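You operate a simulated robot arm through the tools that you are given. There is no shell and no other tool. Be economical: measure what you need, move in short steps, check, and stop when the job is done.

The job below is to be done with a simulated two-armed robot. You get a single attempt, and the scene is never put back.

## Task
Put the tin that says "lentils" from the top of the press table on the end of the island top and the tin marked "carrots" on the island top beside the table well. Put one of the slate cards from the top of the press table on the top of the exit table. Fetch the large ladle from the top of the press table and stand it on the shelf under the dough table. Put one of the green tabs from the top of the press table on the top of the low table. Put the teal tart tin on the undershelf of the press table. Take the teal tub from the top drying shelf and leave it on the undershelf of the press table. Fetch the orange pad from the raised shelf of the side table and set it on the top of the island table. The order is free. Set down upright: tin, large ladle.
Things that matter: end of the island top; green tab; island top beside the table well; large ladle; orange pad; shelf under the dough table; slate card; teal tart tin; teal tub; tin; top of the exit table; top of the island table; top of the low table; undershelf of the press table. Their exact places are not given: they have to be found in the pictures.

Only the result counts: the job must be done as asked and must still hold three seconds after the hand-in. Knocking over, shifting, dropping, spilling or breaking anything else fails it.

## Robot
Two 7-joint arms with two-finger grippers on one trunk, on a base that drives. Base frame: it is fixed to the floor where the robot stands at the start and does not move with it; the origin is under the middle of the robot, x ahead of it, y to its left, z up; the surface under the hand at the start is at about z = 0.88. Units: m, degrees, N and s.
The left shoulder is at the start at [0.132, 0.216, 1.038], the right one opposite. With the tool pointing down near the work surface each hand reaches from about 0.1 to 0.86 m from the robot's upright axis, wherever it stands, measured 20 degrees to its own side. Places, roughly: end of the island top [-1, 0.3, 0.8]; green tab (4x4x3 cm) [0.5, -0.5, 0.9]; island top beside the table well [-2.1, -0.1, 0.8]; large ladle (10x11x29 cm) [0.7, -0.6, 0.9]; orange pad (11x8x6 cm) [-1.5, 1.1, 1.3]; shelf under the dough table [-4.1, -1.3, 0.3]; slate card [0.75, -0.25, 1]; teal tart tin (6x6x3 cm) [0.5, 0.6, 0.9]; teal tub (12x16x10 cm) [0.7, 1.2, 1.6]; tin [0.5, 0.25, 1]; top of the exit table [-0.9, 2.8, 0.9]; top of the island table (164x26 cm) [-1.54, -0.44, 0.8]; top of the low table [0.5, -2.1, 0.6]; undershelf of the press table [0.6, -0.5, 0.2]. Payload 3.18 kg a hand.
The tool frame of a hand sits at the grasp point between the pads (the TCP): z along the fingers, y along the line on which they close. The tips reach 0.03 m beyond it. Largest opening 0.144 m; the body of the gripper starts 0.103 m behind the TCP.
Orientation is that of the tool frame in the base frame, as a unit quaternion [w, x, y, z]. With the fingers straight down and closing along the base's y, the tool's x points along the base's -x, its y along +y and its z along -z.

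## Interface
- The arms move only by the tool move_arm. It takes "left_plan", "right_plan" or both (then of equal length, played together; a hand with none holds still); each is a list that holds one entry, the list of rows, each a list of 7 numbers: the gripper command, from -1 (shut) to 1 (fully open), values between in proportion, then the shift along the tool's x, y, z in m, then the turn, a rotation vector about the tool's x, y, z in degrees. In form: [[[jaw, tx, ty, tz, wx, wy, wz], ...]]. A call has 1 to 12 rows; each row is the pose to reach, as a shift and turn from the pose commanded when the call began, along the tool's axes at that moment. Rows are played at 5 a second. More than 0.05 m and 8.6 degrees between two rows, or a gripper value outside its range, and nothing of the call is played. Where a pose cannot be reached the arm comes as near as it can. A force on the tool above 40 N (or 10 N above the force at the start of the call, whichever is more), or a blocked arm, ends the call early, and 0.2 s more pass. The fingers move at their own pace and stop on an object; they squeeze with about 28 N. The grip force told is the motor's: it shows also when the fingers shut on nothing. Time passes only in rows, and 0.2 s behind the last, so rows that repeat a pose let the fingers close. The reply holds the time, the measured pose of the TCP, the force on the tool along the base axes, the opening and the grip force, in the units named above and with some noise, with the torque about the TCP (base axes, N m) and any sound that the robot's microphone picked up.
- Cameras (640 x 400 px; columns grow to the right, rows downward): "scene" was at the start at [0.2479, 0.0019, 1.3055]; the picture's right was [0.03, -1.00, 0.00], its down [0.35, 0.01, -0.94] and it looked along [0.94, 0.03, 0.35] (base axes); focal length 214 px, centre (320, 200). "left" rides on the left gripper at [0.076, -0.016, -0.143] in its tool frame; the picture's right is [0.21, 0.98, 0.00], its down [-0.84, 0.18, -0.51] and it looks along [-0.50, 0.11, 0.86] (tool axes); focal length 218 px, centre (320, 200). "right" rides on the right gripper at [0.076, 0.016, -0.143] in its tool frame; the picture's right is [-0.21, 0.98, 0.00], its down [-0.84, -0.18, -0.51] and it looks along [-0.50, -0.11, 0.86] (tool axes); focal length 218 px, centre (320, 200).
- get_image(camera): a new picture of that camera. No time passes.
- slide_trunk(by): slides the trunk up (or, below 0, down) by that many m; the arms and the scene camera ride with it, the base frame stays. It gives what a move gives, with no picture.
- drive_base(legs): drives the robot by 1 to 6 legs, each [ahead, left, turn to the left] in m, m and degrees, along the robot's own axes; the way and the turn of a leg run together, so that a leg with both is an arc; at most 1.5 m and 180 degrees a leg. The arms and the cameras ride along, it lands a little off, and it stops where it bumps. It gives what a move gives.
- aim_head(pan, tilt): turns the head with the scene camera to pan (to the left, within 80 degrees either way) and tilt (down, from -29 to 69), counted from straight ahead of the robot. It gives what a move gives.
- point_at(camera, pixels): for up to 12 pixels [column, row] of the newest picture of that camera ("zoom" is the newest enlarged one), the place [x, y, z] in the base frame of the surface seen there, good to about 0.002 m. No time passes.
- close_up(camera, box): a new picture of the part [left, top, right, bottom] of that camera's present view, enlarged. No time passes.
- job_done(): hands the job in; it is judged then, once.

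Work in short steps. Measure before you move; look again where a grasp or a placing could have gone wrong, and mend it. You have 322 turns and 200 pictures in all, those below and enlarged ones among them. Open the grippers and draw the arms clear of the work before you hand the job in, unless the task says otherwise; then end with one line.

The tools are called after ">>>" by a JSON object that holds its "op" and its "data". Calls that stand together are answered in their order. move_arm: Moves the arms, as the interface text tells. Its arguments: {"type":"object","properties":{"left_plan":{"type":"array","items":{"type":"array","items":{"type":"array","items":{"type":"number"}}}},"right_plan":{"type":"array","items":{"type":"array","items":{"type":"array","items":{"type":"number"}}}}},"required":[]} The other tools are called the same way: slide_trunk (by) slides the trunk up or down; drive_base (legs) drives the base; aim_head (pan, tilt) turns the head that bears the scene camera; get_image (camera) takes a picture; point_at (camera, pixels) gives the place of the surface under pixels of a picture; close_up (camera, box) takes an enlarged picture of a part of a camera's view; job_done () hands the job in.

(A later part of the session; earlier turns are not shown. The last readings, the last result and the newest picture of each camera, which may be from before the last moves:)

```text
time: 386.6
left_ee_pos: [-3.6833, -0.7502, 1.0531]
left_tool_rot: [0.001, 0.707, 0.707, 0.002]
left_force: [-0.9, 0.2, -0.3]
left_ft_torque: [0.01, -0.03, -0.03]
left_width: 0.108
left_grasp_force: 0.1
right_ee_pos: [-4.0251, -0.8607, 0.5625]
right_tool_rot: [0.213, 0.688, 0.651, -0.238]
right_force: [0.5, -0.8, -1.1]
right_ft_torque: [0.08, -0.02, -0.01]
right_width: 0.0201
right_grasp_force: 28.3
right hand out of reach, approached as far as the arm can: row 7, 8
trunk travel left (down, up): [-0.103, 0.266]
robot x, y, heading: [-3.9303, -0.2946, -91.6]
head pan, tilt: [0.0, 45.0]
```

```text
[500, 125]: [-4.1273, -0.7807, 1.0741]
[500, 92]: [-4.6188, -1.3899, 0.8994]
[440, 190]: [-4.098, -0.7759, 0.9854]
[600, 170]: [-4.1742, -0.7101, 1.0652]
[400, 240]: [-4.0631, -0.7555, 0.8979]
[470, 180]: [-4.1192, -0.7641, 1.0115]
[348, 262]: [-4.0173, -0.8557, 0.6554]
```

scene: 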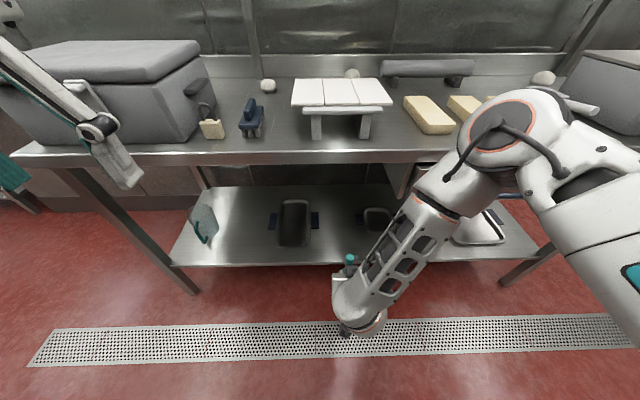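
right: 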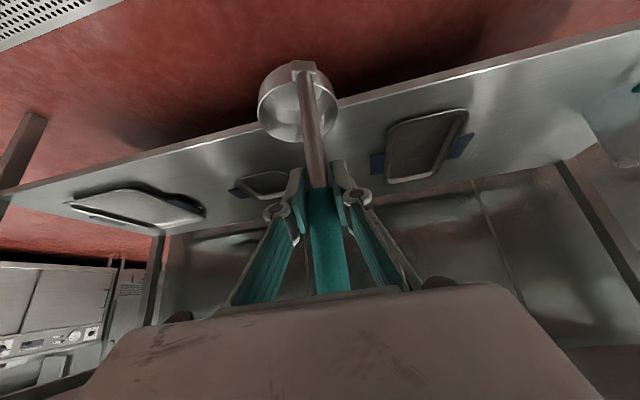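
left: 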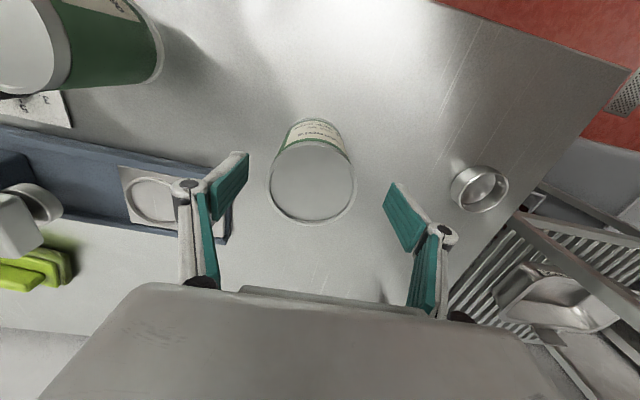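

The elbow is above table height; lowering the trunk fully should bring it down. Raise the hand 0.12 first, then slide down.

>>> {"op": "move_arm", "data": {"right_plan": [[[-1, -0.026, 0, -0.0335, 0, 0, 0], [-1, -0.0525, 0, -0.067, 0, 0, 0], [-1, -0.079, 0, -0.1, 0, 0, 0], [-1, -0.105, 0, -0.134, 0, 0, 0]]]}}

>>> {"op": "slide_trunk", "data": {"by": -0.103}}

>>> {"op": "get_image", "data": {"camera": "scene"}}

```text
time: 387.6
left_ee_pos: [-3.682, -0.7486, 1.0551]
left_tool_rot: [0.001, 0.708, 0.706, 0.0]
left_force: [-0.3, 0.6, 0.6]
left_ft_torque: [-0.01, 0.01, -0.03]
left_width: 0.1079
left_grasp_force: 0.1
right_ee_pos: [-4.0252, -0.8563, 0.7367]
right_tool_rot: [0.223, 0.685, 0.651, -0.239]
right_force: [-0.1, -0.3, -1.5]
right_ft_torque: [0.11, -0.05, -0.01]
right_width: 0.02
right_grasp_force: 27.9
trunk travel left (down, up): [-0.103, 0.266]
robot x, y, heading: [-3.9273, -0.2971, -91.4]
head pan, tilt: [0.0, 45.0]
```

```text
time: 389.0
left_ee_pos: [-3.6815, -0.7478, 0.9503]
left_tool_rot: [0.0, 0.707, 0.707, -0.001]
left_force: [-0.6, 0.5, 0.5]
left_ft_torque: [-0.03, -0.04, 0.02]
left_width: 0.1079
left_grasp_force: 0.1
right_ee_pos: [-4.0247, -0.8587, 0.6319]
right_tool_rot: [0.224, 0.685, 0.65, -0.241]
right_force: [0.0, 0.6, -1.7]
right_ft_torque: [0.07, -0.02, 0.0]
right_width: 0.0196
right_grasp_force: 28.2
trunk travel left (down, up): [0.0, 0.369]
robot x, y, heading: [-3.9278, -0.2935, -91.6]
head pan, tilt: [0.0, 45.0]
```

```text
80 pictures are left
```

scene: 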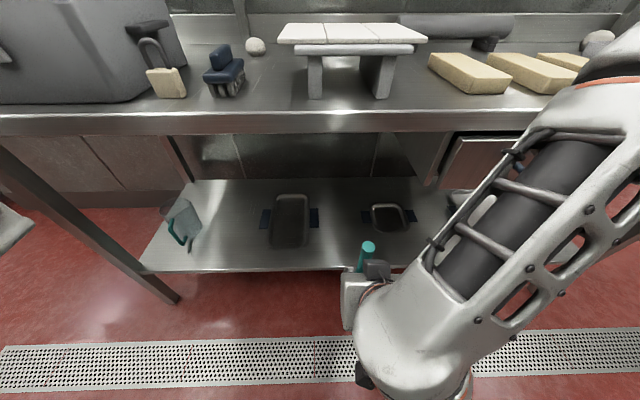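

Rigid this time. Lower to just above shelf height, then extend the arm (base still) toward the shelf.

>>> {"op": "move_arm", "data": {"right_plan": [[[-1, 0.025, -0.003, 0.0315, 0, 0, 0], [-1, 0.05, -0.005, 0.063, 0, 0, 0], [-1, 0.07, -0.008, 0.09, 0, 0, 0], [-1, 0.04, -0.01, 0.114, 0, 0, 0], [-1, 0.01, -0.01, 0.138, 0, 0, 0], [-1, -0.02, -0.01, 0.161, 0, 0, 0]]]}}

>>> {"op": "get_image", "data": {"camera": "scene"}}

>>> {"op": "get_image", "data": {"camera": "right"}}

```text
time: 390.4
left_ee_pos: [-3.683, -0.7486, 0.9499]
left_tool_rot: [0.0, 0.708, 0.707, 0.0]
left_force: [-0.1, 0.1, -0.1]
left_ft_torque: [0.0, -0.02, -0.01]
left_width: 0.1077
left_grasp_force: 0.1
right_ee_pos: [-4.0421, -0.971, 0.5146]
right_tool_rot: [0.222, 0.685, 0.651, -0.24]
right_force: [-0.4, 0.6, -0.8]
right_ft_torque: [0.07, -0.02, -0.01]
right_width: 0.0199
right_grasp_force: 27.8
trunk travel left (down, up): [0.0, 0.369]
robot x, y, heading: [-3.9294, -0.2906, -91.6]
head pan, tilt: [0.0, 45.0]
```

```text
79 pictures are left
```

scene: 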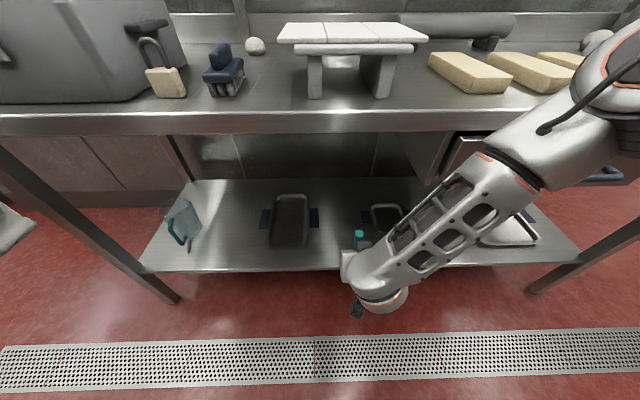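

```text
78 pictures are left
```

right: 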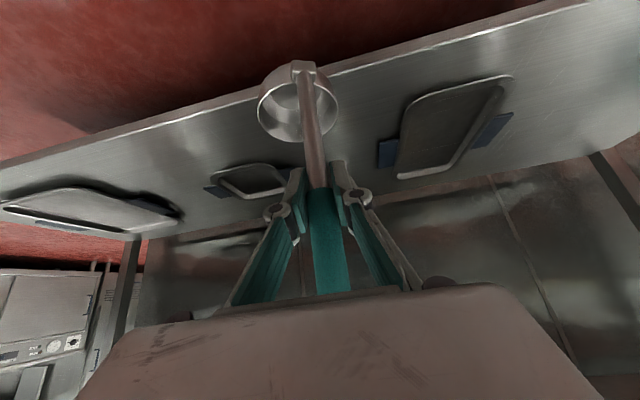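

Clear. Advance 0.15 m over the shelf.

>>> {"op": "move_arm", "data": {"right_plan": [[[-1, -0.03, 0.001, 0.023, 0, 0, 0], [-1, -0.06, 0.002, 0.046, 0, 0, 0], [-1, -0.09, 0.003, 0.07, 0, 0, 0], [-1, -0.118, 0.004, 0.0925, 0, 0, 0]]]}}

>>> {"op": "get_image", "data": {"camera": "right"}}

>>> {"op": "get_image", "data": {"camera": "scene"}}

```text
time: 391.4
left_ee_pos: [-3.6832, -0.749, 0.9491]
left_tool_rot: [0.0, 0.707, 0.707, 0.001]
left_force: [0.2, 0.2, 0.0]
left_ft_torque: [0.01, -0.03, -0.02]
left_width: 0.1082
left_grasp_force: 0.1
right_ee_pos: [-4.0483, -1.1221, 0.513]
right_tool_rot: [0.222, 0.685, 0.651, -0.239]
right_force: [-0.1, 0.9, -1.3]
right_ft_torque: [0.11, -0.07, 0.02]
right_width: 0.0198
right_grasp_force: 27.5
trunk travel left (down, up): [0.0, 0.369]
robot x, y, heading: [-3.927, -0.2971, -91.5]
head pan, tilt: [0.0, 45.0]
```

```text
77 pictures are left
```

right: 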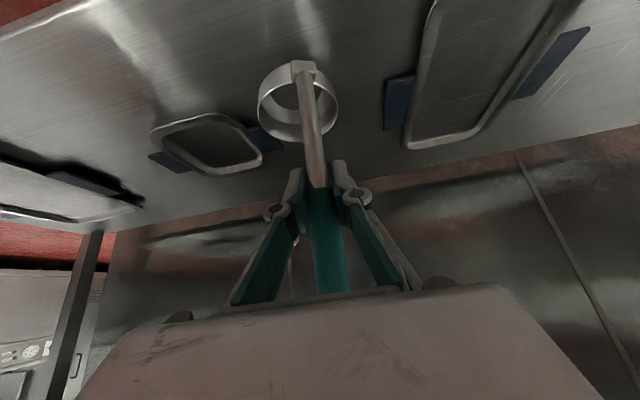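

```text
76 pictures are left
```

scene: 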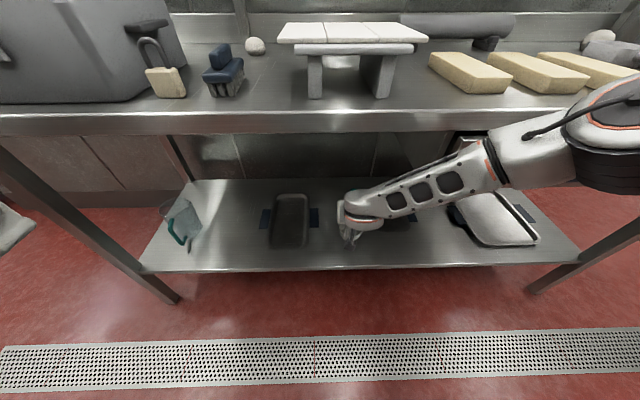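

Lower 4.3 cm, then feel for contact.

>>> {"op": "move_arm", "data": {"right_plan": [[[-1, 0.0125, 0, 0.0157, 0, 0, 0], [-1, 0.022, 0, 0.0275, 0, 0, 0], [-1, 0.0265, 0, 0.0338, 0, 0, 0], [-1, 0.0278, 0, 0.0354, 0, 0, 0]]]}}

>>> {"op": "get_image", "data": {"camera": "right"}}

```text
time: 392.4
left_ee_pos: [-3.682, -0.7483, 0.9497]
left_tool_rot: [0.001, 0.708, 0.707, 0.002]
left_force: [-0.1, -0.1, 1.2]
left_ft_torque: [-0.01, -0.03, 0.01]
left_width: 0.1078
left_grasp_force: 0.0
right_ee_pos: [-4.0479, -1.1221, 0.471]
right_tool_rot: [0.223, 0.686, 0.65, -0.24]
right_force: [-0.1, 0.9, -2.1]
right_ft_torque: [0.06, 0.0, 0.0]
right_width: 0.02
right_grasp_force: 28.1
trunk travel left (down, up): [0.0, 0.369]
robot x, y, heading: [-3.9309, -0.2966, -91.4]
head pan, tilt: [0.0, 45.0]
```

```text
75 pictures are left
```

right: 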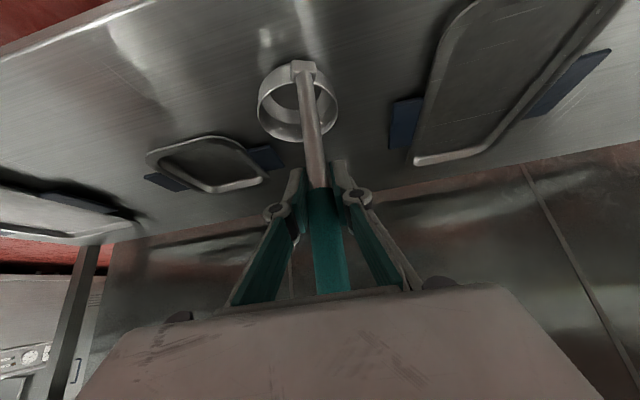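

>>> {"op": "move_arm", "data": {"right_plan": [[[-1, 0.0012, 0, 0.0016, 0, 0, 0], [-1, 0.0025, 0, 0.0031, 0, 0, 0], [-1, 0.0025, 0, 0.0031, 0, 0, 0]]]}}

>>> {"op": "point_at", "data": {"camera": "right", "pixels": [[300, 75], [312, 130], [318, 165], [322, 200], [330, 260], [265, 130], [335, 110]]}}

```text
time: 393.2
left_ee_pos: [-3.6829, -0.7494, 0.9498]
left_tool_rot: [0.0, 0.708, 0.706, 0.001]
left_force: [-0.2, 0.3, 0.1]
left_ft_torque: [0.0, -0.02, -0.01]
left_width: 0.1079
left_grasp_force: 0.0
right_ee_pos: [-4.0464, -1.123, 0.4663]
right_tool_rot: [0.222, 0.685, 0.651, -0.24]
right_force: [-0.2, -0.6, -1.4]
right_ft_torque: [0.06, -0.03, -0.01]
right_width: 0.0196
right_grasp_force: 28.2
trunk travel left (down, up): [0.0, 0.369]
robot x, y, heading: [-3.9295, -0.2959, -91.6]
head pan, tilt: [0.0, 45.0]
```

```text
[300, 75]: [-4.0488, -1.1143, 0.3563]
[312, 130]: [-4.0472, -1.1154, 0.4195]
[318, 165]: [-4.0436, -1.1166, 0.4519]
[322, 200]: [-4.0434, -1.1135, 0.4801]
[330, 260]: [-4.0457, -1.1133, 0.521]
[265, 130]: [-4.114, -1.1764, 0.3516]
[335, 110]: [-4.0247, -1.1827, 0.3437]
```

Handle vertical; keep lowering in 2 mm steps.

>>> {"op": "move_arm", "data": {"right_plan": [[[-1, 0.0012, 0, 0.0016, 0, 0, 0], [-1, 0.0025, 0, 0.0031, 0, 0, 0], [-1, 0.0037, 0, 0.0047, 0, 0, 0]]]}}

```text
time: 394.0
left_ee_pos: [-3.6824, -0.7465, 0.9515]
left_tool_rot: [0.0, 0.708, 0.706, -0.001]
left_force: [0.3, -0.1, 0.5]
left_ft_torque: [0.03, 0.02, 0.03]
left_width: 0.108
left_grasp_force: 0.0
right_ee_pos: [-4.0467, -1.1241, 0.4653]
right_tool_rot: [0.224, 0.685, 0.65, -0.241]
right_force: [-1.3, 6.8, 20.1]
right_ft_torque: [0.04, -0.05, 0.01]
right_width: 0.0197
right_grasp_force: 27.7
trunk travel left (down, up): [0.0, 0.369]
robot x, y, heading: [-3.9274, -0.2957, -91.4]
head pan, tilt: [0.0, 45.0]
```

Contact. Relax 3 mm, open the jaws gradually.

>>> {"op": "move_arm", "data": {"right_plan": [[[-1, -0.0018, 0, -0.0023, 0, 0, 0], [-0.8, -0.0018, 0, -0.0023, 0, 0, 0], [-0.6, -0.0018, 0, -0.0023, 0, 0, 0], [-0.3, -0.0018, 0, -0.0023, 0, 0, 0], [-0.1, -0.0018, 0, -0.0023, 0, 0, 0], [-0.1, -0.0018, 0, -0.0023, 0, 0, 0]]]}}

>>> {"op": "get_image", "data": {"camera": "right"}}

```text
time: 395.4
left_ee_pos: [-3.684, -0.7485, 0.9503]
left_tool_rot: [0.001, 0.707, 0.707, 0.001]
left_force: [-0.5, -0.8, 0.4]
left_ft_torque: [0.01, 0.03, -0.02]
left_width: 0.1078
left_grasp_force: 0.1
right_ee_pos: [-4.0465, -1.123, 0.463]
right_tool_rot: [0.223, 0.685, 0.651, -0.24]
right_force: [-0.2, 0.0, -0.3]
right_ft_torque: [-0.02, 0.02, 0.0]
right_width: 0.0649
right_grasp_force: 0.0
trunk travel left (down, up): [0.0, 0.369]
robot x, y, heading: [-3.9273, -0.2914, -91.4]
head pan, tilt: [0.0, 45.0]
```

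```text
74 pictures are left
```

right: 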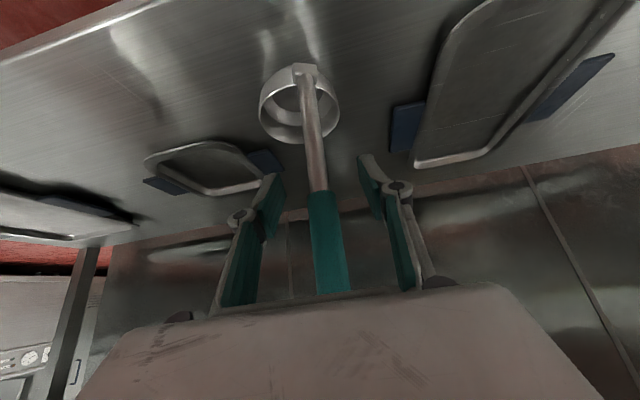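

It stands. Withdraw the hand straight back.

>>> {"op": "move_arm", "data": {"right_plan": [[[-0.1, 0.03, -0.001, -0.0235, 0, 0, 0], [-0.1, 0.06, -0.002, -0.047, 0, 0, 0], [-0.1, 0.09, -0.003, -0.07, 0, 0, 0], [-0.1, 0.12, -0.004, -0.094, 0, 0, 0], [-0.1, 0.12, -0.004, -0.14, 0, 0, 0], [-0.1, 0.12, -0.004, -0.18, 0, 0, 0]]]}}

>>> {"op": "get_image", "data": {"camera": "right"}}

```text
time: 396.8
left_ee_pos: [-3.6812, -0.7488, 0.9503]
left_tool_rot: [0.0, 0.707, 0.707, 0.001]
left_force: [0.2, 0.4, -0.4]
left_ft_torque: [0.0, -0.02, 0.02]
left_width: 0.1081
left_grasp_force: 0.1
right_ee_pos: [-4.0395, -0.9183, 0.532]
right_tool_rot: [0.223, 0.685, 0.651, -0.24]
right_force: [0.6, 0.8, 0.1]
right_ft_torque: [-0.02, -0.01, -0.02]
right_width: 0.0649
right_grasp_force: 0.0
trunk travel left (down, up): [0.0, 0.369]
robot x, y, heading: [-3.9299, -0.2951, -91.5]
head pan, tilt: [0.0, 45.0]
```

```text
73 pictures are left
```

right: 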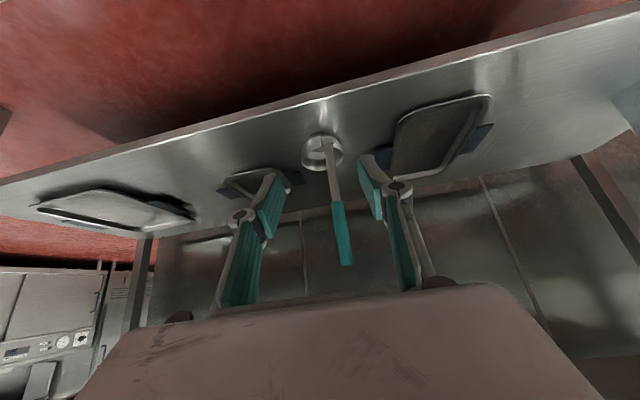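

The large ladle stands on the shelf. Raise the right hand, restore the trunk, and leave toward the aisle.

>>> {"op": "move_arm", "data": {"right_plan": [[[-0.1, -0.028, 0, -0.036, 0, 0, 0], [-0.1, -0.056, 0, -0.072, 0, 0, 0], [-0.1, -0.084, 0, -0.108, 0, 0, 0], [-0.1, -0.112, 0, -0.144, 0, 0, 0], [-0.1, -0.14, 0, -0.18, 0, 0, 0], [-0.1, -0.168, 0, -0.216, 0, 0, 0], [-0.1, -0.196, 0, -0.25, 0, 0, 0], [-0.1, -0.22, 0, -0.28, 0, 0, 0]]]}}

>>> {"op": "slide_trunk", "data": {"by": 0.125}}

>>> {"op": "drive_base", "data": {"legs": [[0, 1.1, 1.5], [0, 0, 90], [0, -0.8, 0], [1.2, 0, 0], [1.25, 0, 0]]}}

>>> {"op": "aim_head", "data": {"pan": 0, "tilt": 25}}

>>> {"op": "get_image", "data": {"camera": "scene"}}

```text
time: 398.6
left_ee_pos: [-3.6821, -0.7489, 0.9494]
left_tool_rot: [-0.001, 0.708, 0.706, 0.001]
left_force: [0.2, -0.3, 0.0]
left_ft_torque: [0.01, 0.03, 0.0]
left_width: 0.1081
left_grasp_force: 0.1
right_ee_pos: [-4.0357, -0.9167, 0.8886]
right_tool_rot: [0.221, 0.685, 0.652, -0.239]
right_force: [-0.3, -0.9, 0.9]
right_ft_torque: [-0.01, -0.01, 0.0]
right_width: 0.0649
right_grasp_force: 0.1
trunk travel left (down, up): [0.0, 0.369]
robot x, y, heading: [-3.9304, -0.2939, -91.4]
head pan, tilt: [0.0, 45.0]
```

```text
time: 400.1
left_ee_pos: [-3.6827, -0.7506, 1.0733]
left_tool_rot: [-0.002, 0.708, 0.706, 0.003]
left_force: [-0.2, 0.1, -0.5]
left_ft_torque: [0.03, -0.03, -0.02]
left_width: 0.108
left_grasp_force: 0.0
right_ee_pos: [-4.0363, -0.9192, 1.0095]
right_tool_rot: [0.22, 0.686, 0.651, -0.239]
right_force: [0.4, -0.4, -0.2]
right_ft_torque: [0.03, 0.0, -0.01]
right_width: 0.0646
right_grasp_force: 0.0
trunk travel left (down, up): [-0.125, 0.244]
robot x, y, heading: [-3.9256, -0.2916, -91.3]
head pan, tilt: [0.0, 45.0]
```

```text
time: 432.6
left_ee_pos: [0.0825, -0.8805, 1.0751]
left_tool_rot: [0.0, -0.006, 1.0, 0.001]
left_force: [0.4, 0.2, 0.2]
left_ft_torque: [0.02, 0.01, 0.02]
left_width: 0.1081
left_grasp_force: 0.0
right_ee_pos: [0.2547, -1.2333, 1.0117]
right_tool_rot: [0.327, 0.02, 0.945, -0.011]
right_force: [0.3, 0.4, -0.6]
right_ft_torque: [-0.02, -0.01, -0.03]
right_width: 0.0646
right_grasp_force: 0.1
trunk travel left (down, up): [-0.125, 0.244]
robot x, y, heading: [-0.371, -1.1305, -0.6]
head pan, tilt: [0.0, 45.0]
```

```text
time: 433.4
left_ee_pos: [0.0816, -0.8799, 1.0757]
left_tool_rot: [0.001, -0.005, 1.0, 0.001]
left_force: [0.1, 0.0, 0.3]
left_ft_torque: [-0.01, -0.05, 0.0]
left_width: 0.108
left_grasp_force: 0.3
right_ee_pos: [0.2553, -1.2323, 1.0123]
right_tool_rot: [0.327, 0.02, 0.945, -0.011]
right_force: [0.2, 0.5, 0.1]
right_ft_torque: [0.01, -0.01, 0.01]
right_width: 0.0644
right_grasp_force: 0.1
trunk travel left (down, up): [-0.125, 0.244]
robot x, y, heading: [-0.3694, -1.1287, -1.0]
head pan, tilt: [0.0, 25.0]
```

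```text
72 pictures are left
```

scene: 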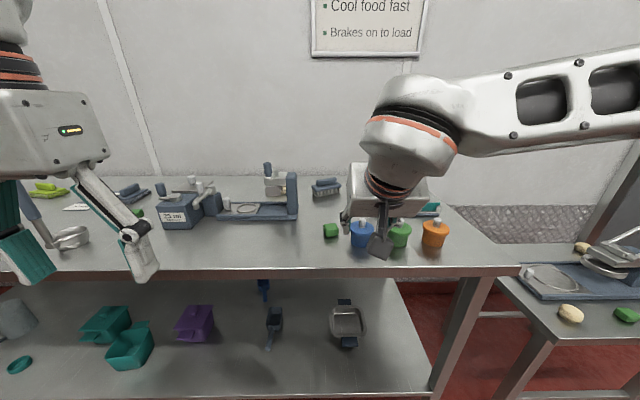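

All fine. Next the slate card ("2 turns", near (0.72,−0.28)) with the left hand. First retract the right hand, then move to y≈−0.5 and closer.

>>> {"op": "move_arm", "data": {"right_plan": [[[-0.1, 0.019, -0.014, -0.033, 0, 0, 0], [-0.1, 0.038, -0.028, -0.066, 0, 0, 0], [-0.1, 0.057, -0.042, -0.1, 0, 0, 0], [-0.1, 0.077, -0.056, -0.133, 0, 0, 0], [-0.1, 0.096, -0.07, -0.166, 0, 0, 0], [-0.1, 0.115, -0.085, -0.2, 0, 0, 0], [-0.1, 0.135, -0.1, -0.233, 0, 0, 0]]]}}

>>> {"op": "drive_base", "data": {"legs": [[0, 0.63, 1], [0.3, 0, 0]]}}

>>> {"op": "get_image", "data": {"camera": "left"}}

>>> {"op": "get_image", "data": {"camera": "scene"}}

```text
time: 435.0
left_ee_pos: [0.0813, -0.8803, 1.0763]
left_tool_rot: [0.001, -0.006, 1.0, 0.001]
left_force: [-0.4, -0.6, 1.1]
left_ft_torque: [0.01, -0.04, -0.02]
left_width: 0.1078
left_grasp_force: 0.0
right_ee_pos: [0.0008, -1.3258, 1.1128]
right_tool_rot: [0.324, 0.022, 0.946, -0.012]
right_force: [-0.8, -0.4, 1.3]
right_ft_torque: [0.0, -0.06, -0.01]
right_width: 0.0648
right_grasp_force: 0.1
trunk travel left (down, up): [-0.125, 0.244]
robot x, y, heading: [-0.3722, -1.1308, -0.8]
head pan, tilt: [0.0, 25.0]
```

```text
time: 442.7
left_ee_pos: [0.3849, -0.2485, 1.0753]
left_tool_rot: [-0.001, -0.006, 1.0, 0.001]
left_force: [0.4, 0.7, 0.0]
left_ft_torque: [-0.02, 0.02, -0.02]
left_width: 0.108
left_grasp_force: 0.1
right_ee_pos: [0.3086, -0.6937, 1.113]
right_tool_rot: [0.323, 0.023, 0.946, -0.01]
right_force: [0.5, -0.1, 0.3]
right_ft_torque: [-0.02, 0.03, 0.01]
right_width: 0.0645
right_grasp_force: 0.0
trunk travel left (down, up): [-0.125, 0.244]
robot x, y, heading: [-0.0674, -0.5, -0.7]
head pan, tilt: [0.0, 25.0]
```

```text
71 pictures are left
```

left: 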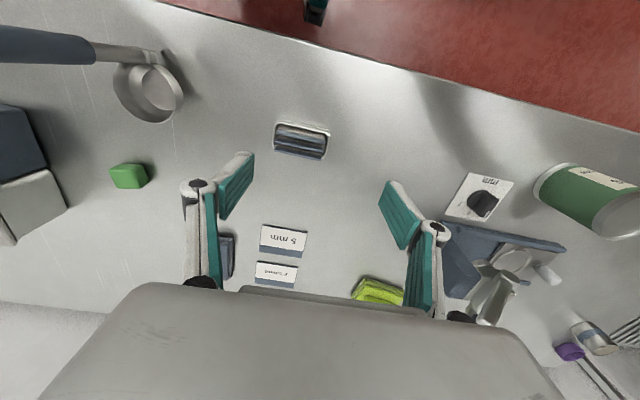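

```text
70 pictures are left
```

scene: 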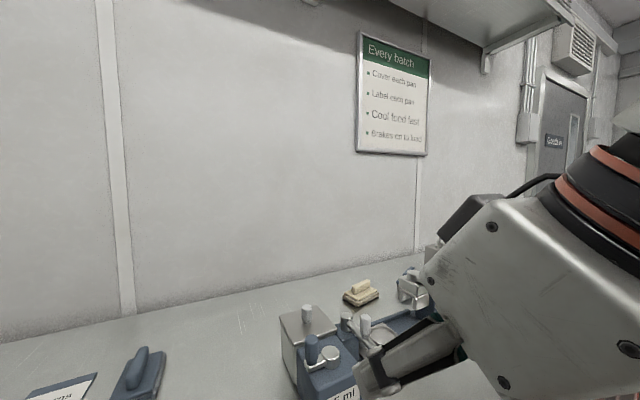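

Zoom on the cards in the left wrist view.

>>> {"op": "close_up", "data": {"camera": "left", "box": [230, 110, 360, 295]}}

>>> {"op": "point_at", "data": {"camera": "left", "pixels": [[263, 225], [306, 231], [304, 257], [261, 251], [257, 263], [297, 268], [294, 286], [256, 280], [283, 245], [275, 275], [320, 275], [285, 258]]}}

```text
2.16 times, centred on (295, 202) of left
```

zoom: 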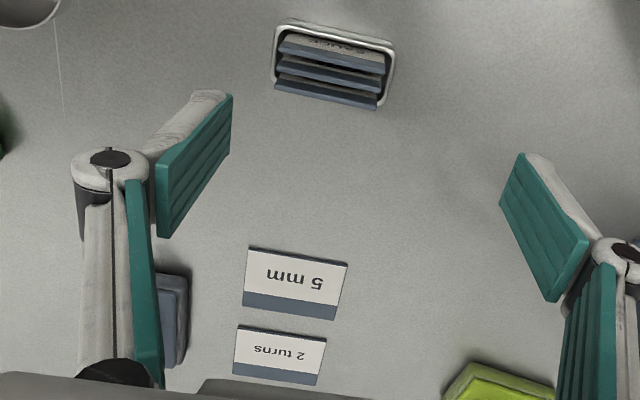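

```text
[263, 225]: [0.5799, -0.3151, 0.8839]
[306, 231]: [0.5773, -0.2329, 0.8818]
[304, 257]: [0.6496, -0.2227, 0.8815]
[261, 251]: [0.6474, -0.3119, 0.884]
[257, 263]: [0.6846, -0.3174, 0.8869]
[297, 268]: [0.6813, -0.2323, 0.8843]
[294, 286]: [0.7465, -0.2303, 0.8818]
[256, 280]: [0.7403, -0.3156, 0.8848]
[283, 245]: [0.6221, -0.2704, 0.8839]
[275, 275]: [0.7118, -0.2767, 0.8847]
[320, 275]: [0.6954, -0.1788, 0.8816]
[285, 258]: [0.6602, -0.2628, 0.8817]
```

The two flat slate-banded cards ("2 turns", "5 mm") are ≈8.5×6.5 cm and only ~2.5 mm thick. Check the block beside them and the rack cards before choosing.

>>> {"op": "point_at", "data": {"camera": "zoom", "pixels": [[187, 285], [187, 340], [180, 365], [175, 280], [325, 60], [330, 40], [300, 130], [260, 200], [300, 325], [290, 345]]}}

>>> {"op": "close_up", "data": {"camera": "left", "box": [265, 110, 345, 165]}}

```text
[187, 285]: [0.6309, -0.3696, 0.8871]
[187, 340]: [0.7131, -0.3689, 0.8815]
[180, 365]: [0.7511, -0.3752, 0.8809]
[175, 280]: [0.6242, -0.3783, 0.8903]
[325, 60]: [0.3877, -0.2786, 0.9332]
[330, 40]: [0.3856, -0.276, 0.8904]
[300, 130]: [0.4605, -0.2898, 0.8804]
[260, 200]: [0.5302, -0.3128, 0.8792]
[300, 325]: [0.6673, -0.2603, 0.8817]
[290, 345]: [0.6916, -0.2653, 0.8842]
```

```text
7.27 times, centred on (305, 138) of left
```

zoom: 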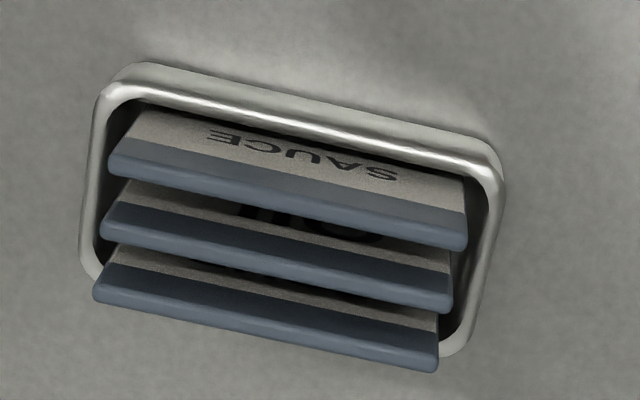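

The hint position matches the flat "2 turns" card, so I take it (centre ≈(0.713,−0.274), 8.5 cm across y). Move the left hand above it.

>>> {"op": "move_arm", "data": {"left_plan": [[[0.4, -0.036, -0.003, 0.005, 0, 0, 0], [0.4, -0.072, -0.006, 0.01, 0, 0, 0], [0.4, -0.109, -0.009, 0.015, 0, 0, 0], [0.4, -0.145, -0.012, 0.03, 0, 0, 0], [0.4, -0.182, -0.015, 0.05, 0, 0, 0], [0.4, -0.218, -0.018, 0.07, 0, 0, 0], [0.4, -0.255, -0.02, 0.09, 0, 0, 0], [0.4, -0.291, -0.023, 0.11, 0, 0, 0], [0.4, -0.328, -0.026, 0.12, 0, 0, 0], [0.4, -0.328, -0.026, 0.12, 0, 0, 0]]]}}

>>> {"op": "get_image", "data": {"camera": "left"}}

```text
time: 444.9
left_ee_pos: [0.6032, -0.2872, 1.012]
left_tool_rot: [-0.001, -0.008, 1.0, 0.002]
left_force: [0.4, 0.5, -0.4]
left_ft_torque: [-0.1, 0.03, -0.01]
left_width: 0.1006
left_grasp_force: 0.0
left hand out of reach, approached as far as the arm can: row 6, 7, 8, 9, 10
right_ee_pos: [0.3072, -0.691, 1.1129]
right_tool_rot: [0.322, 0.022, 0.946, -0.011]
right_force: [0.7, 0.7, 0.4]
right_ft_torque: [-0.05, 0.04, -0.06]
right_width: 0.0647
right_grasp_force: 0.1
trunk travel left (down, up): [-0.125, 0.244]
robot x, y, heading: [-0.0634, -0.5001, -0.8]
head pan, tilt: [0.0, 25.0]
```

```text
67 pictures are left
```

left: 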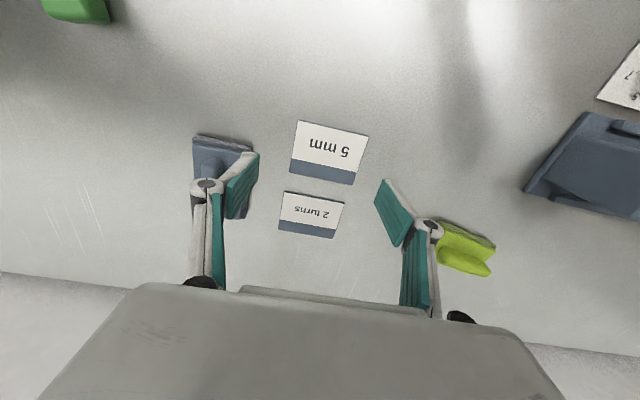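

Reach limit at this height; drive 7 cm closer, then lower and extend.

>>> {"op": "drive_base", "data": {"legs": [[0.07, 0, 0]]}}

>>> {"op": "move_arm", "data": {"left_plan": [[[0.4, 0, 0.01, 0.03, 0, 0, 0], [0.4, -0.02, 0.012, 0.06, 0, 0, 0], [0.4, -0.04, 0.013, 0.06, 0, 0, 0], [0.4, -0.04, 0.013, 0.06, 0, 0, 0]]]}}

>>> {"op": "get_image", "data": {"camera": "left"}}

```text
time: 445.9
left_ee_pos: [0.6722, -0.2883, 1.0149]
left_tool_rot: [0.0, -0.008, 1.0, 0.003]
left_force: [0.5, 1.0, -0.5]
left_ft_torque: [-0.01, 0.01, 0.02]
left_width: 0.101
left_grasp_force: 0.1
right_ee_pos: [0.3778, -0.6942, 1.1137]
right_tool_rot: [0.323, 0.023, 0.946, -0.009]
right_force: [2.0, -0.5, -0.5]
right_ft_torque: [0.01, 0.02, 0.01]
right_width: 0.0649
right_grasp_force: 0.1
trunk travel left (down, up): [-0.125, 0.244]
robot x, y, heading: [0.0038, -0.5003, -0.4]
head pan, tilt: [0.0, 25.0]
```

```text
time: 446.9
left_ee_pos: [0.7035, -0.2754, 0.9538]
left_tool_rot: [-0.001, -0.008, 1.0, 0.002]
left_force: [0.9, 0.0, -0.5]
left_ft_torque: [-0.01, 0.0, 0.02]
left_width: 0.1008
left_grasp_force: 0.1
left hand out of reach, approached as far as the arm can: row 3, 4
right_ee_pos: [0.3788, -0.6944, 1.114]
right_tool_rot: [0.323, 0.022, 0.946, -0.009]
right_force: [0.3, -0.1, 0.8]
right_ft_torque: [-0.01, 0.03, 0.01]
right_width: 0.0646
right_grasp_force: 0.0
trunk travel left (down, up): [-0.125, 0.244]
robot x, y, heading: [0.0046, -0.4995, -0.4]
head pan, tilt: [0.0, 25.0]
```

```text
66 pictures are left
```

left: 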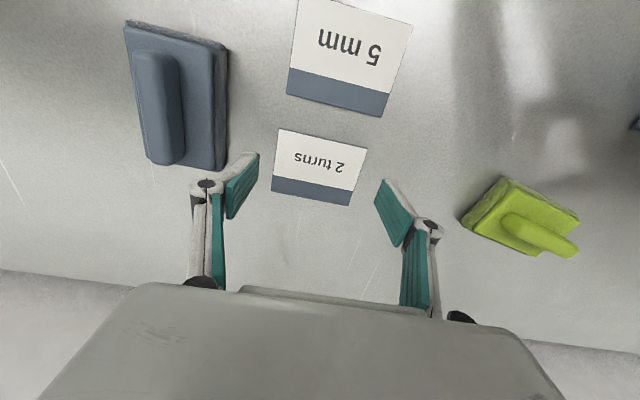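

Measure the card corners and table around it at close range.

>>> {"op": "point_at", "data": {"camera": "left", "pixels": [[280, 132], [363, 148], [350, 203], [273, 191], [320, 165], [262, 180], [365, 185], [310, 220], [310, 120], [300, 200]]}}

>>> {"op": "close_up", "data": {"camera": "left", "box": [260, 120, 380, 215]}}

```text
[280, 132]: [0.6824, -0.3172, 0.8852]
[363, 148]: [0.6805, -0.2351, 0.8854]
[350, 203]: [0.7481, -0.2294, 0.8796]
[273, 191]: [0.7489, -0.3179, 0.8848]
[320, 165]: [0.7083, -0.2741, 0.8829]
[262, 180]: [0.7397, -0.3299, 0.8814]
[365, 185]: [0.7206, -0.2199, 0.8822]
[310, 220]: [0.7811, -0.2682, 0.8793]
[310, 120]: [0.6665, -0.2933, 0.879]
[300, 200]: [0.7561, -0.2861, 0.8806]
```

```text
4.21 times, centred on (320, 168) of left
```

zoom: 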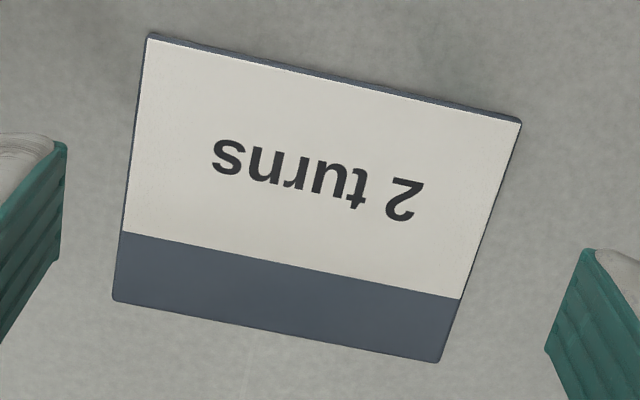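

Lower to the table surface on both sides of the card until light contact.

>>> {"op": "move_arm", "data": {"left_plan": [[[0.4, -0.005, 0.001, 0.02, 0, 0, 0], [0.4, -0.008, 0.001, 0.035, 0, 0, 0], [0.4, -0.008, 0.001, 0.041, 0, 0, 0], [0.4, -0.008, 0.001, 0.044, 0, 0, 0]]]}}

```text
time: 447.9
left_ee_pos: [0.7096, -0.2733, 0.9083]
left_tool_rot: [-0.001, -0.008, 1.0, 0.004]
left_force: [0.4, 0.2, -0.2]
left_ft_torque: [0.02, -0.03, -0.03]
left_width: 0.101
left_grasp_force: 0.1
right_ee_pos: [0.3781, -0.6936, 1.1117]
right_tool_rot: [0.322, 0.023, 0.946, -0.009]
right_force: [0.2, -0.4, -1.9]
right_ft_torque: [0.0, -0.01, -0.01]
right_width: 0.0647
right_grasp_force: 0.0
trunk travel left (down, up): [-0.125, 0.244]
robot x, y, heading: [0.0055, -0.501, -0.6]
head pan, tilt: [0.0, 25.0]
```

>>> {"op": "move_arm", "data": {"left_plan": [[[0.4, 0, 0, 0.001, 0, 0, 0], [0.4, 0, 0, 0.002, 0, 0, 0], [0.4, 0, 0, 0.002, 0, 0, 0]]]}}

```text
time: 448.7
left_ee_pos: [0.709, -0.2729, 0.9077]
left_tool_rot: [-0.001, -0.008, 1.0, 0.003]
left_force: [-0.4, 0.1, -0.1]
left_ft_torque: [0.01, 0.0, -0.03]
left_width: 0.1007
left_grasp_force: 0.1
right_ee_pos: [0.3769, -0.6936, 1.1129]
right_tool_rot: [0.322, 0.022, 0.946, -0.009]
right_force: [-0.4, -0.2, -0.8]
right_ft_torque: [-0.01, 0.01, 0.01]
right_width: 0.0647
right_grasp_force: 0.1
trunk travel left (down, up): [-0.125, 0.244]
robot x, y, heading: [0.0015, -0.4975, -0.7]
head pan, tilt: [0.0, 25.0]
```

>>> {"op": "move_arm", "data": {"left_plan": [[[0.4, 0, 0, 0.001, 0, 0, 0], [0.4, 0, 0, 0.0025, 0, 0, 0], [0.4, 0, 0, 0.0025, 0, 0, 0]]]}}

```text
time: 449.5
left_ee_pos: [0.7098, -0.273, 0.906]
left_tool_rot: [-0.001, -0.008, 1.0, 0.003]
left_force: [0.0, 0.1, -0.5]
left_ft_torque: [-0.03, 0.02, -0.04]
left_width: 0.1009
left_grasp_force: 0.1
right_ee_pos: [0.3789, -0.6951, 1.1126]
right_tool_rot: [0.323, 0.022, 0.946, -0.009]
right_force: [0.2, 0.5, 0.2]
right_ft_torque: [0.01, -0.01, 0.03]
right_width: 0.0647
right_grasp_force: 0.0
trunk travel left (down, up): [-0.125, 0.244]
robot x, y, heading: [0.004, -0.5009, -0.6]
head pan, tilt: [0.0, 25.0]
```

>>> {"op": "move_arm", "data": {"left_plan": [[[0.4, 0, 0, 0.0015, 0, 0, 0], [0.4, 0, 0, 0.003, 0, 0, 0], [0.4, 0, 0, 0.0045, 0, 0, 0]]]}}

>>> {"op": "get_image", "data": {"camera": "left"}}

```text
time: 450.3
left_ee_pos: [0.7093, -0.2744, 0.9039]
left_tool_rot: [0.002, -0.008, 1.0, 0.002]
left_force: [2.5, -1.5, 11.7]
left_ft_torque: [-0.38, -0.01, 0.16]
left_width: 0.1035
left_grasp_force: 2.1
right_ee_pos: [0.3763, -0.6935, 1.1143]
right_tool_rot: [0.324, 0.023, 0.946, -0.009]
right_force: [-0.9, -0.5, 0.1]
right_ft_torque: [0.0, -0.02, -0.02]
right_width: 0.0649
right_grasp_force: 0.1
trunk travel left (down, up): [-0.125, 0.244]
robot x, y, heading: [0.003, -0.5012, -0.5]
head pan, tilt: [0.0, 25.0]
```

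```text
64 pictures are left
```

left: 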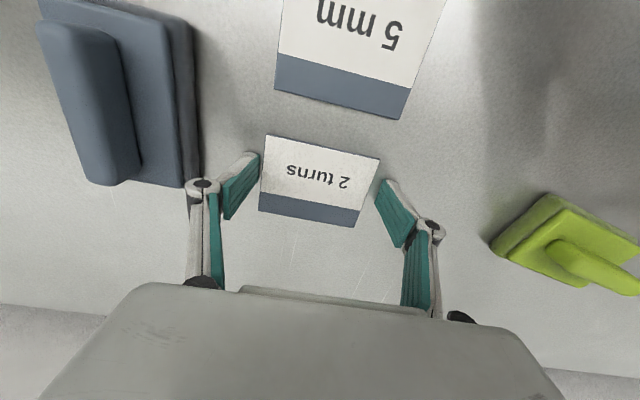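

Tips touch the table (11.7 N). Ease 1 mm up and close on the card's edges.

>>> {"op": "move_arm", "data": {"left_plan": [[[0.4, 0, 0, -0.001, 0, 0, 0], [0.2, 0, 0, -0.001, 0, 0, 0], [0.1, 0, 0, -0.001, 0, 0, 0], [-0.2, 0, 0, -0.001, 0, 0, 0], [-1, 0, 0, -0.001, 0, 0, 0], [-1, 0, 0, -0.001, 0, 0, 0]]]}}

>>> {"op": "get_image", "data": {"camera": "left"}}

```text
time: 451.7
left_ee_pos: [0.7092, -0.2743, 0.9061]
left_tool_rot: [0.001, -0.009, 1.0, 0.002]
left_force: [8.2, -10.1, 31.5]
left_ft_torque: [-1.84, -0.09, 0.45]
left_width: 0.0891
left_grasp_force: 27.5
right_ee_pos: [0.3761, -0.6954, 1.1133]
right_tool_rot: [0.324, 0.022, 0.946, -0.008]
right_force: [-0.3, 0.1, -1.5]
right_ft_torque: [-0.02, -0.01, -0.01]
right_width: 0.0648
right_grasp_force: 0.1
trunk travel left (down, up): [-0.125, 0.244]
robot x, y, heading: [0.0032, -0.4971, -0.3]
head pan, tilt: [0.0, 25.0]
```

```text
63 pictures are left
```

left: 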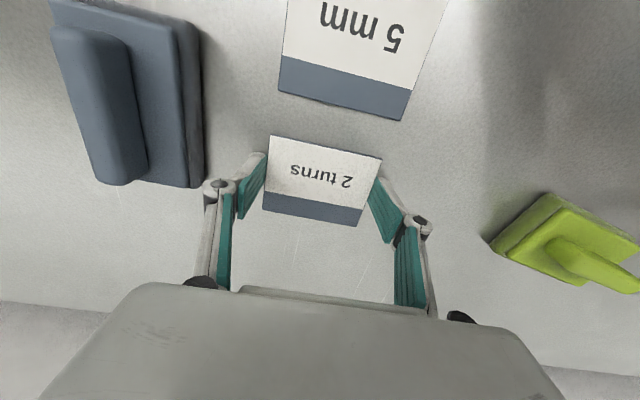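

Jaws stopped at 0.089 m — on the card. Lift gently and look.

>>> {"op": "move_arm", "data": {"left_plan": [[[-1, 0, 0, -0.005, 0, 0, 0], [-1, 0, 0, -0.015, 0, 0, 0], [-1, 0, 0, -0.03, 0, 0, 0], [-1, 0, 0, -0.05, 0, 0, 0]]]}}

>>> {"op": "get_image", "data": {"camera": "left"}}

```text
time: 452.7
left_ee_pos: [0.709, -0.2737, 0.9508]
left_tool_rot: [-0.002, -0.009, 1.0, 0.004]
left_force: [0.3, 0.0, 0.1]
left_ft_torque: [0.01, 0.01, 0.02]
left_width: 0.0888
left_grasp_force: 27.8
right_ee_pos: [0.3782, -0.6929, 1.112]
right_tool_rot: [0.323, 0.023, 0.946, -0.009]
right_force: [-0.7, 0.1, -0.6]
right_ft_torque: [-0.01, -0.02, -0.01]
right_width: 0.0649
right_grasp_force: 0.1
trunk travel left (down, up): [-0.125, 0.244]
robot x, y, heading: [0.0067, -0.4998, -0.4]
head pan, tilt: [0.0, 25.0]
```

```text
62 pictures are left
```

left: 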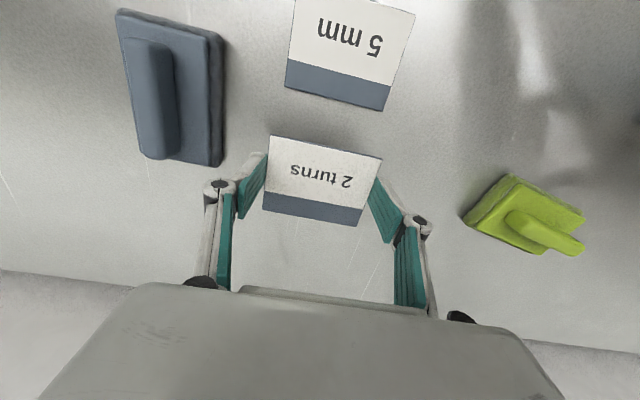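

The card is in the grip. Raise it, retract, and back off.

>>> {"op": "move_arm", "data": {"left_plan": [[[-1, 0.02, 0, -0.03, 0, 0, 0], [-1, 0.04, 0, -0.06, 0, 0, 0], [-1, 0.08, 0, -0.08, 0, 0, 0], [-1, 0.12, 0, -0.1, 0, 0, 0], [-1, 0.16, 0, -0.12, 0, 0, 0], [-1, 0.2, 0, -0.13, 0, 0, 0]]]}}

>>> {"op": "drive_base", "data": {"legs": [[-0.38, 0, 0.5], [0, 1.4, 0]]}}

>>> {"op": "aim_head", "data": {"pan": 70, "tilt": 15}}

>>> {"op": "get_image", "data": {"camera": "scene"}}

```text
time: 454.1
left_ee_pos: [0.5095, -0.2774, 1.0833]
left_tool_rot: [0.001, -0.009, 1.0, 0.002]
left_force: [-0.2, 0.2, 0.1]
left_ft_torque: [0.0, 0.01, 0.0]
left_width: 0.0889
left_grasp_force: 28.1
right_ee_pos: [0.377, -0.694, 1.113]
right_tool_rot: [0.323, 0.022, 0.946, -0.009]
right_force: [0.4, -0.1, -0.4]
right_ft_torque: [0.01, 0.0, 0.02]
right_width: 0.0647
right_grasp_force: 0.0
trunk travel left (down, up): [-0.125, 0.244]
robot x, y, heading: [0.0053, -0.5018, -0.9]
head pan, tilt: [0.0, 25.0]
```

```text
time: 468.4
left_ee_pos: [0.1418, 1.1099, 1.0819]
left_tool_rot: [-0.001, -0.007, 1.0, 0.003]
left_force: [-0.1, -0.5, 0.9]
left_ft_torque: [0.01, -0.02, -0.01]
left_width: 0.0887
left_grasp_force: 28.1
right_ee_pos: [0.0091, 0.6938, 1.1121]
right_tool_rot: [0.323, 0.024, 0.946, -0.009]
right_force: [0.1, 0.6, -0.7]
right_ft_torque: [0.02, -0.01, -0.01]
right_width: 0.0651
right_grasp_force: 0.0
trunk travel left (down, up): [-0.125, 0.244]
robot x, y, heading: [-0.3643, 0.8874, -0.8]
head pan, tilt: [0.0, 25.0]
```

```text
time: 469.8
left_ee_pos: [0.1414, 1.1094, 1.0826]
left_tool_rot: [-0.001, -0.007, 1.0, 0.003]
left_force: [-0.2, -0.7, -0.2]
left_ft_torque: [-0.02, 0.02, 0.0]
left_width: 0.0889
left_grasp_force: 27.9
right_ee_pos: [0.0093, 0.694, 1.1125]
right_tool_rot: [0.324, 0.023, 0.946, -0.009]
right_force: [0.4, 0.7, 0.8]
right_ft_torque: [0.0, 0.03, 0.0]
right_width: 0.0648
right_grasp_force: 0.0
trunk travel left (down, up): [-0.125, 0.244]
robot x, y, heading: [-0.3631, 0.889, -0.5]
head pan, tilt: [70.0, 15.0]
```

```text
61 pictures are left
```

scene: 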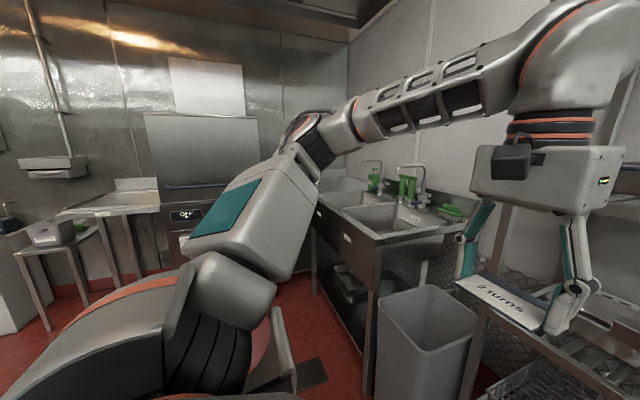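

Turn left to face +y and look for the exit table.

>>> {"op": "drive_base", "data": {"legs": [[0, 0, 91]]}}

>>> {"op": "aim_head", "data": {"pan": 0, "tilt": 25}}

>>> {"op": "get_image", "data": {"camera": "scene"}}

```text
time: 474.1
left_ee_pos: [-0.6078, 1.3851, 1.0831]
left_tool_rot: [0.002, 0.726, -0.688, -0.001]
left_force: [0.3, 0.4, -0.9]
left_ft_torque: [-0.02, 0.0, 0.03]
left_width: 0.0887
left_grasp_force: 27.5
right_ee_pos: [-0.1876, 1.2702, 1.1124]
right_tool_rot: [0.23, -0.666, 0.672, 0.226]
right_force: [-1.6, -0.3, 0.0]
right_ft_torque: [0.0, -0.01, -0.01]
right_width: 0.0647
right_grasp_force: 0.1
trunk travel left (down, up): [-0.125, 0.244]
robot x, y, heading: [-0.3657, 0.8883, 91.5]
head pan, tilt: [70.0, 15.0]
```

```text
time: 475.6
left_ee_pos: [-0.607, 1.3864, 1.0818]
left_tool_rot: [0.002, 0.726, -0.688, -0.002]
left_force: [-0.3, -0.4, 0.3]
left_ft_torque: [0.02, -0.01, 0.0]
left_width: 0.0885
left_grasp_force: 27.9
right_ee_pos: [-0.1853, 1.271, 1.1133]
right_tool_rot: [0.23, -0.667, 0.672, 0.226]
right_force: [0.4, -0.2, 0.6]
right_ft_torque: [0.03, 0.02, 0.01]
right_width: 0.0648
right_grasp_force: 0.0
trunk travel left (down, up): [-0.125, 0.244]
robot x, y, heading: [-0.3639, 0.8876, 91.4]
head pan, tilt: [0.0, 25.0]
```

```text
60 pictures are left
```

scene: 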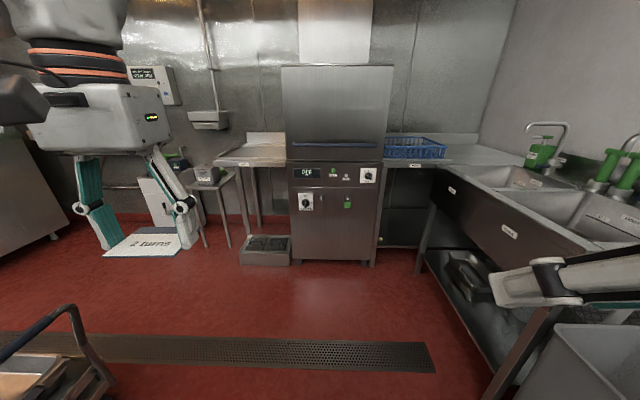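

The table left of the dishwasher at (250,155) fits (-0.9, 2.8). Measure it and floor obstacles.

>>> {"op": "point_at", "data": {"camera": "scene", "pixels": [[250, 155], [225, 162], [280, 162], [265, 147], [235, 153], [262, 245], [205, 175], [330, 255], [100, 340], [75, 310]]}}

>>> {"op": "close_up", "data": {"camera": "scene", "box": [180, 120, 320, 220]}}

```text
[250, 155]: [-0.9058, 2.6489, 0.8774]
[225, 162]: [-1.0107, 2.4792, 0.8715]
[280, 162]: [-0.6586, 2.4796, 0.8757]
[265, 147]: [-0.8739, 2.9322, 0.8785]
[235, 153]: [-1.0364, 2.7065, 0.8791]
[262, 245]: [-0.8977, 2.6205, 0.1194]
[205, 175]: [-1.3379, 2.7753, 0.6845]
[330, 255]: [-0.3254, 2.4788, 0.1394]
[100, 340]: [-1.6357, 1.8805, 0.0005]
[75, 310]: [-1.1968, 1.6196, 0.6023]
```

```text
4.00 times, centred on (250, 170) of scene
```

zoom: 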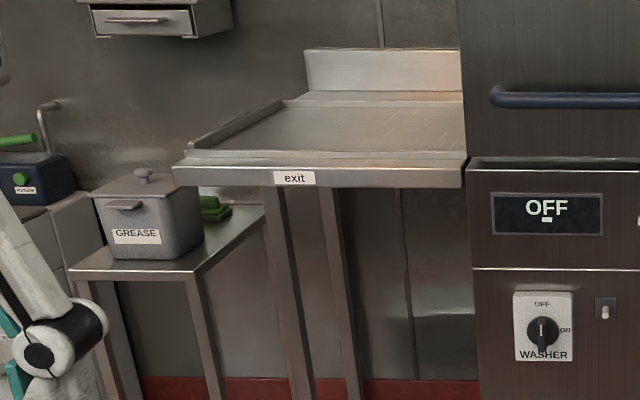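

It is labelled "exit". Drive toward it.

>>> {"op": "drive_base", "data": {"legs": [[1.15, 0, -1.4], [0, 0.25, 0]]}}

>>> {"op": "aim_head", "data": {"pan": 10, "tilt": 40}}

>>> {"op": "get_image", "data": {"camera": "scene"}}

```text
time: 480.7
left_ee_pos: [-0.6375, 2.4439, 1.0842]
left_tool_rot: [0.004, 0.721, -0.693, -0.002]
left_force: [0.5, -0.8, 0.0]
left_ft_torque: [-0.03, 0.0, -0.06]
left_width: 0.0894
left_grasp_force: 28.1
right_ee_pos: [-0.2192, 2.3389, 1.1128]
right_tool_rot: [0.231, -0.667, 0.671, 0.226]
right_force: [0.7, 0.3, -0.1]
right_ft_torque: [0.04, 0.02, 0.01]
right_width: 0.0647
right_grasp_force: 0.0
trunk travel left (down, up): [-0.125, 0.244]
robot x, y, heading: [-0.392, 1.9572, 91.9]
head pan, tilt: [0.0, 25.0]
stopped in leg 1: the robot was blocked; the commanded pose is now the measured one
```

```text
time: 481.4
left_ee_pos: [-0.638, 2.4439, 1.084]
left_tool_rot: [0.004, 0.721, -0.693, -0.003]
left_force: [0.0, -1.5, -0.6]
left_ft_torque: [-0.02, 0.0, -0.12]
left_width: 0.0893
left_grasp_force: 28.0
right_ee_pos: [-0.218, 2.3371, 1.1134]
right_tool_rot: [0.232, -0.667, 0.671, 0.227]
right_force: [0.1, 0.5, 0.3]
right_ft_torque: [0.0, -0.03, -0.02]
right_width: 0.065
right_grasp_force: 0.1
trunk travel left (down, up): [-0.125, 0.244]
robot x, y, heading: [-0.392, 1.9572, 92.0]
head pan, tilt: [10.0, 40.0]
```

```text
58 pictures are left
```

scene: 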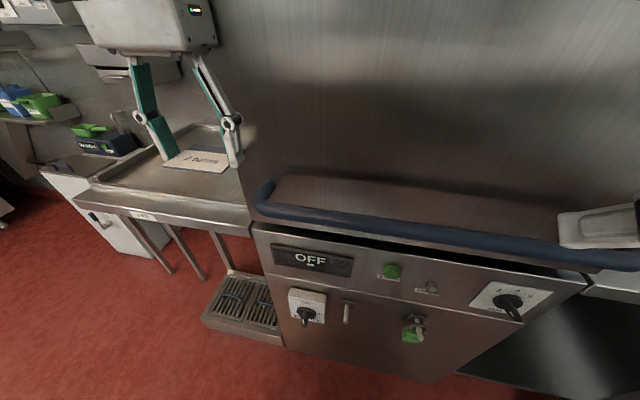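

Something (the washer hood front) stopped it. Back 0.12, strafe left 0.25.

>>> {"op": "drive_base", "data": {"legs": [[-0.12, 0, -2], [0, 0.25, 0]]}}

>>> {"op": "get_image", "data": {"camera": "scene"}}

>>> {"op": "get_image", "data": {"camera": "left"}}

```text
time: 485.1
left_ee_pos: [-0.871, 2.3386, 1.0821]
left_tool_rot: [0.006, 0.709, -0.705, 0.0]
left_force: [0.4, -0.5, -0.6]
left_ft_torque: [0.03, 0.0, -0.01]
left_width: 0.089
left_grasp_force: 28.2
right_ee_pos: [-0.4553, 2.2176, 1.1112]
right_tool_rot: [0.233, -0.655, 0.683, 0.222]
right_force: [-0.3, 0.3, 0.4]
right_ft_torque: [0.01, 0.02, -0.02]
right_width: 0.0648
right_grasp_force: 0.0
trunk travel left (down, up): [-0.125, 0.244]
robot x, y, heading: [-0.6482, 1.8427, 89.5]
head pan, tilt: [10.0, 40.0]
```

```text
57 pictures are left
```

scene: 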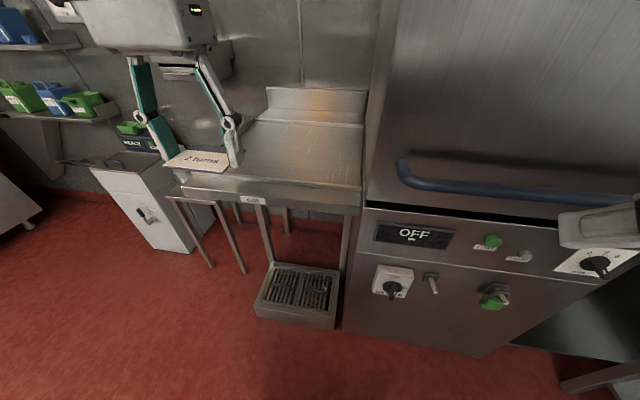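

```text
56 pictures are left
```

left: 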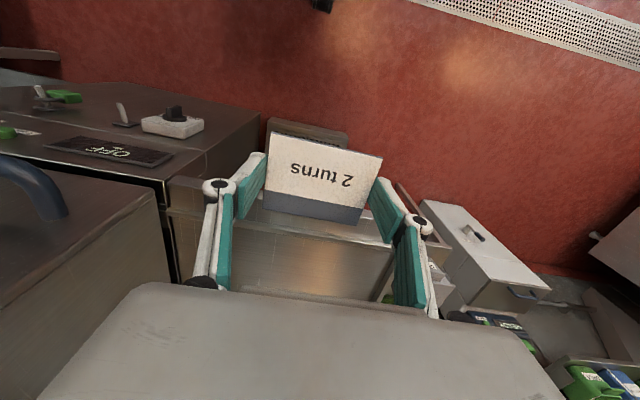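

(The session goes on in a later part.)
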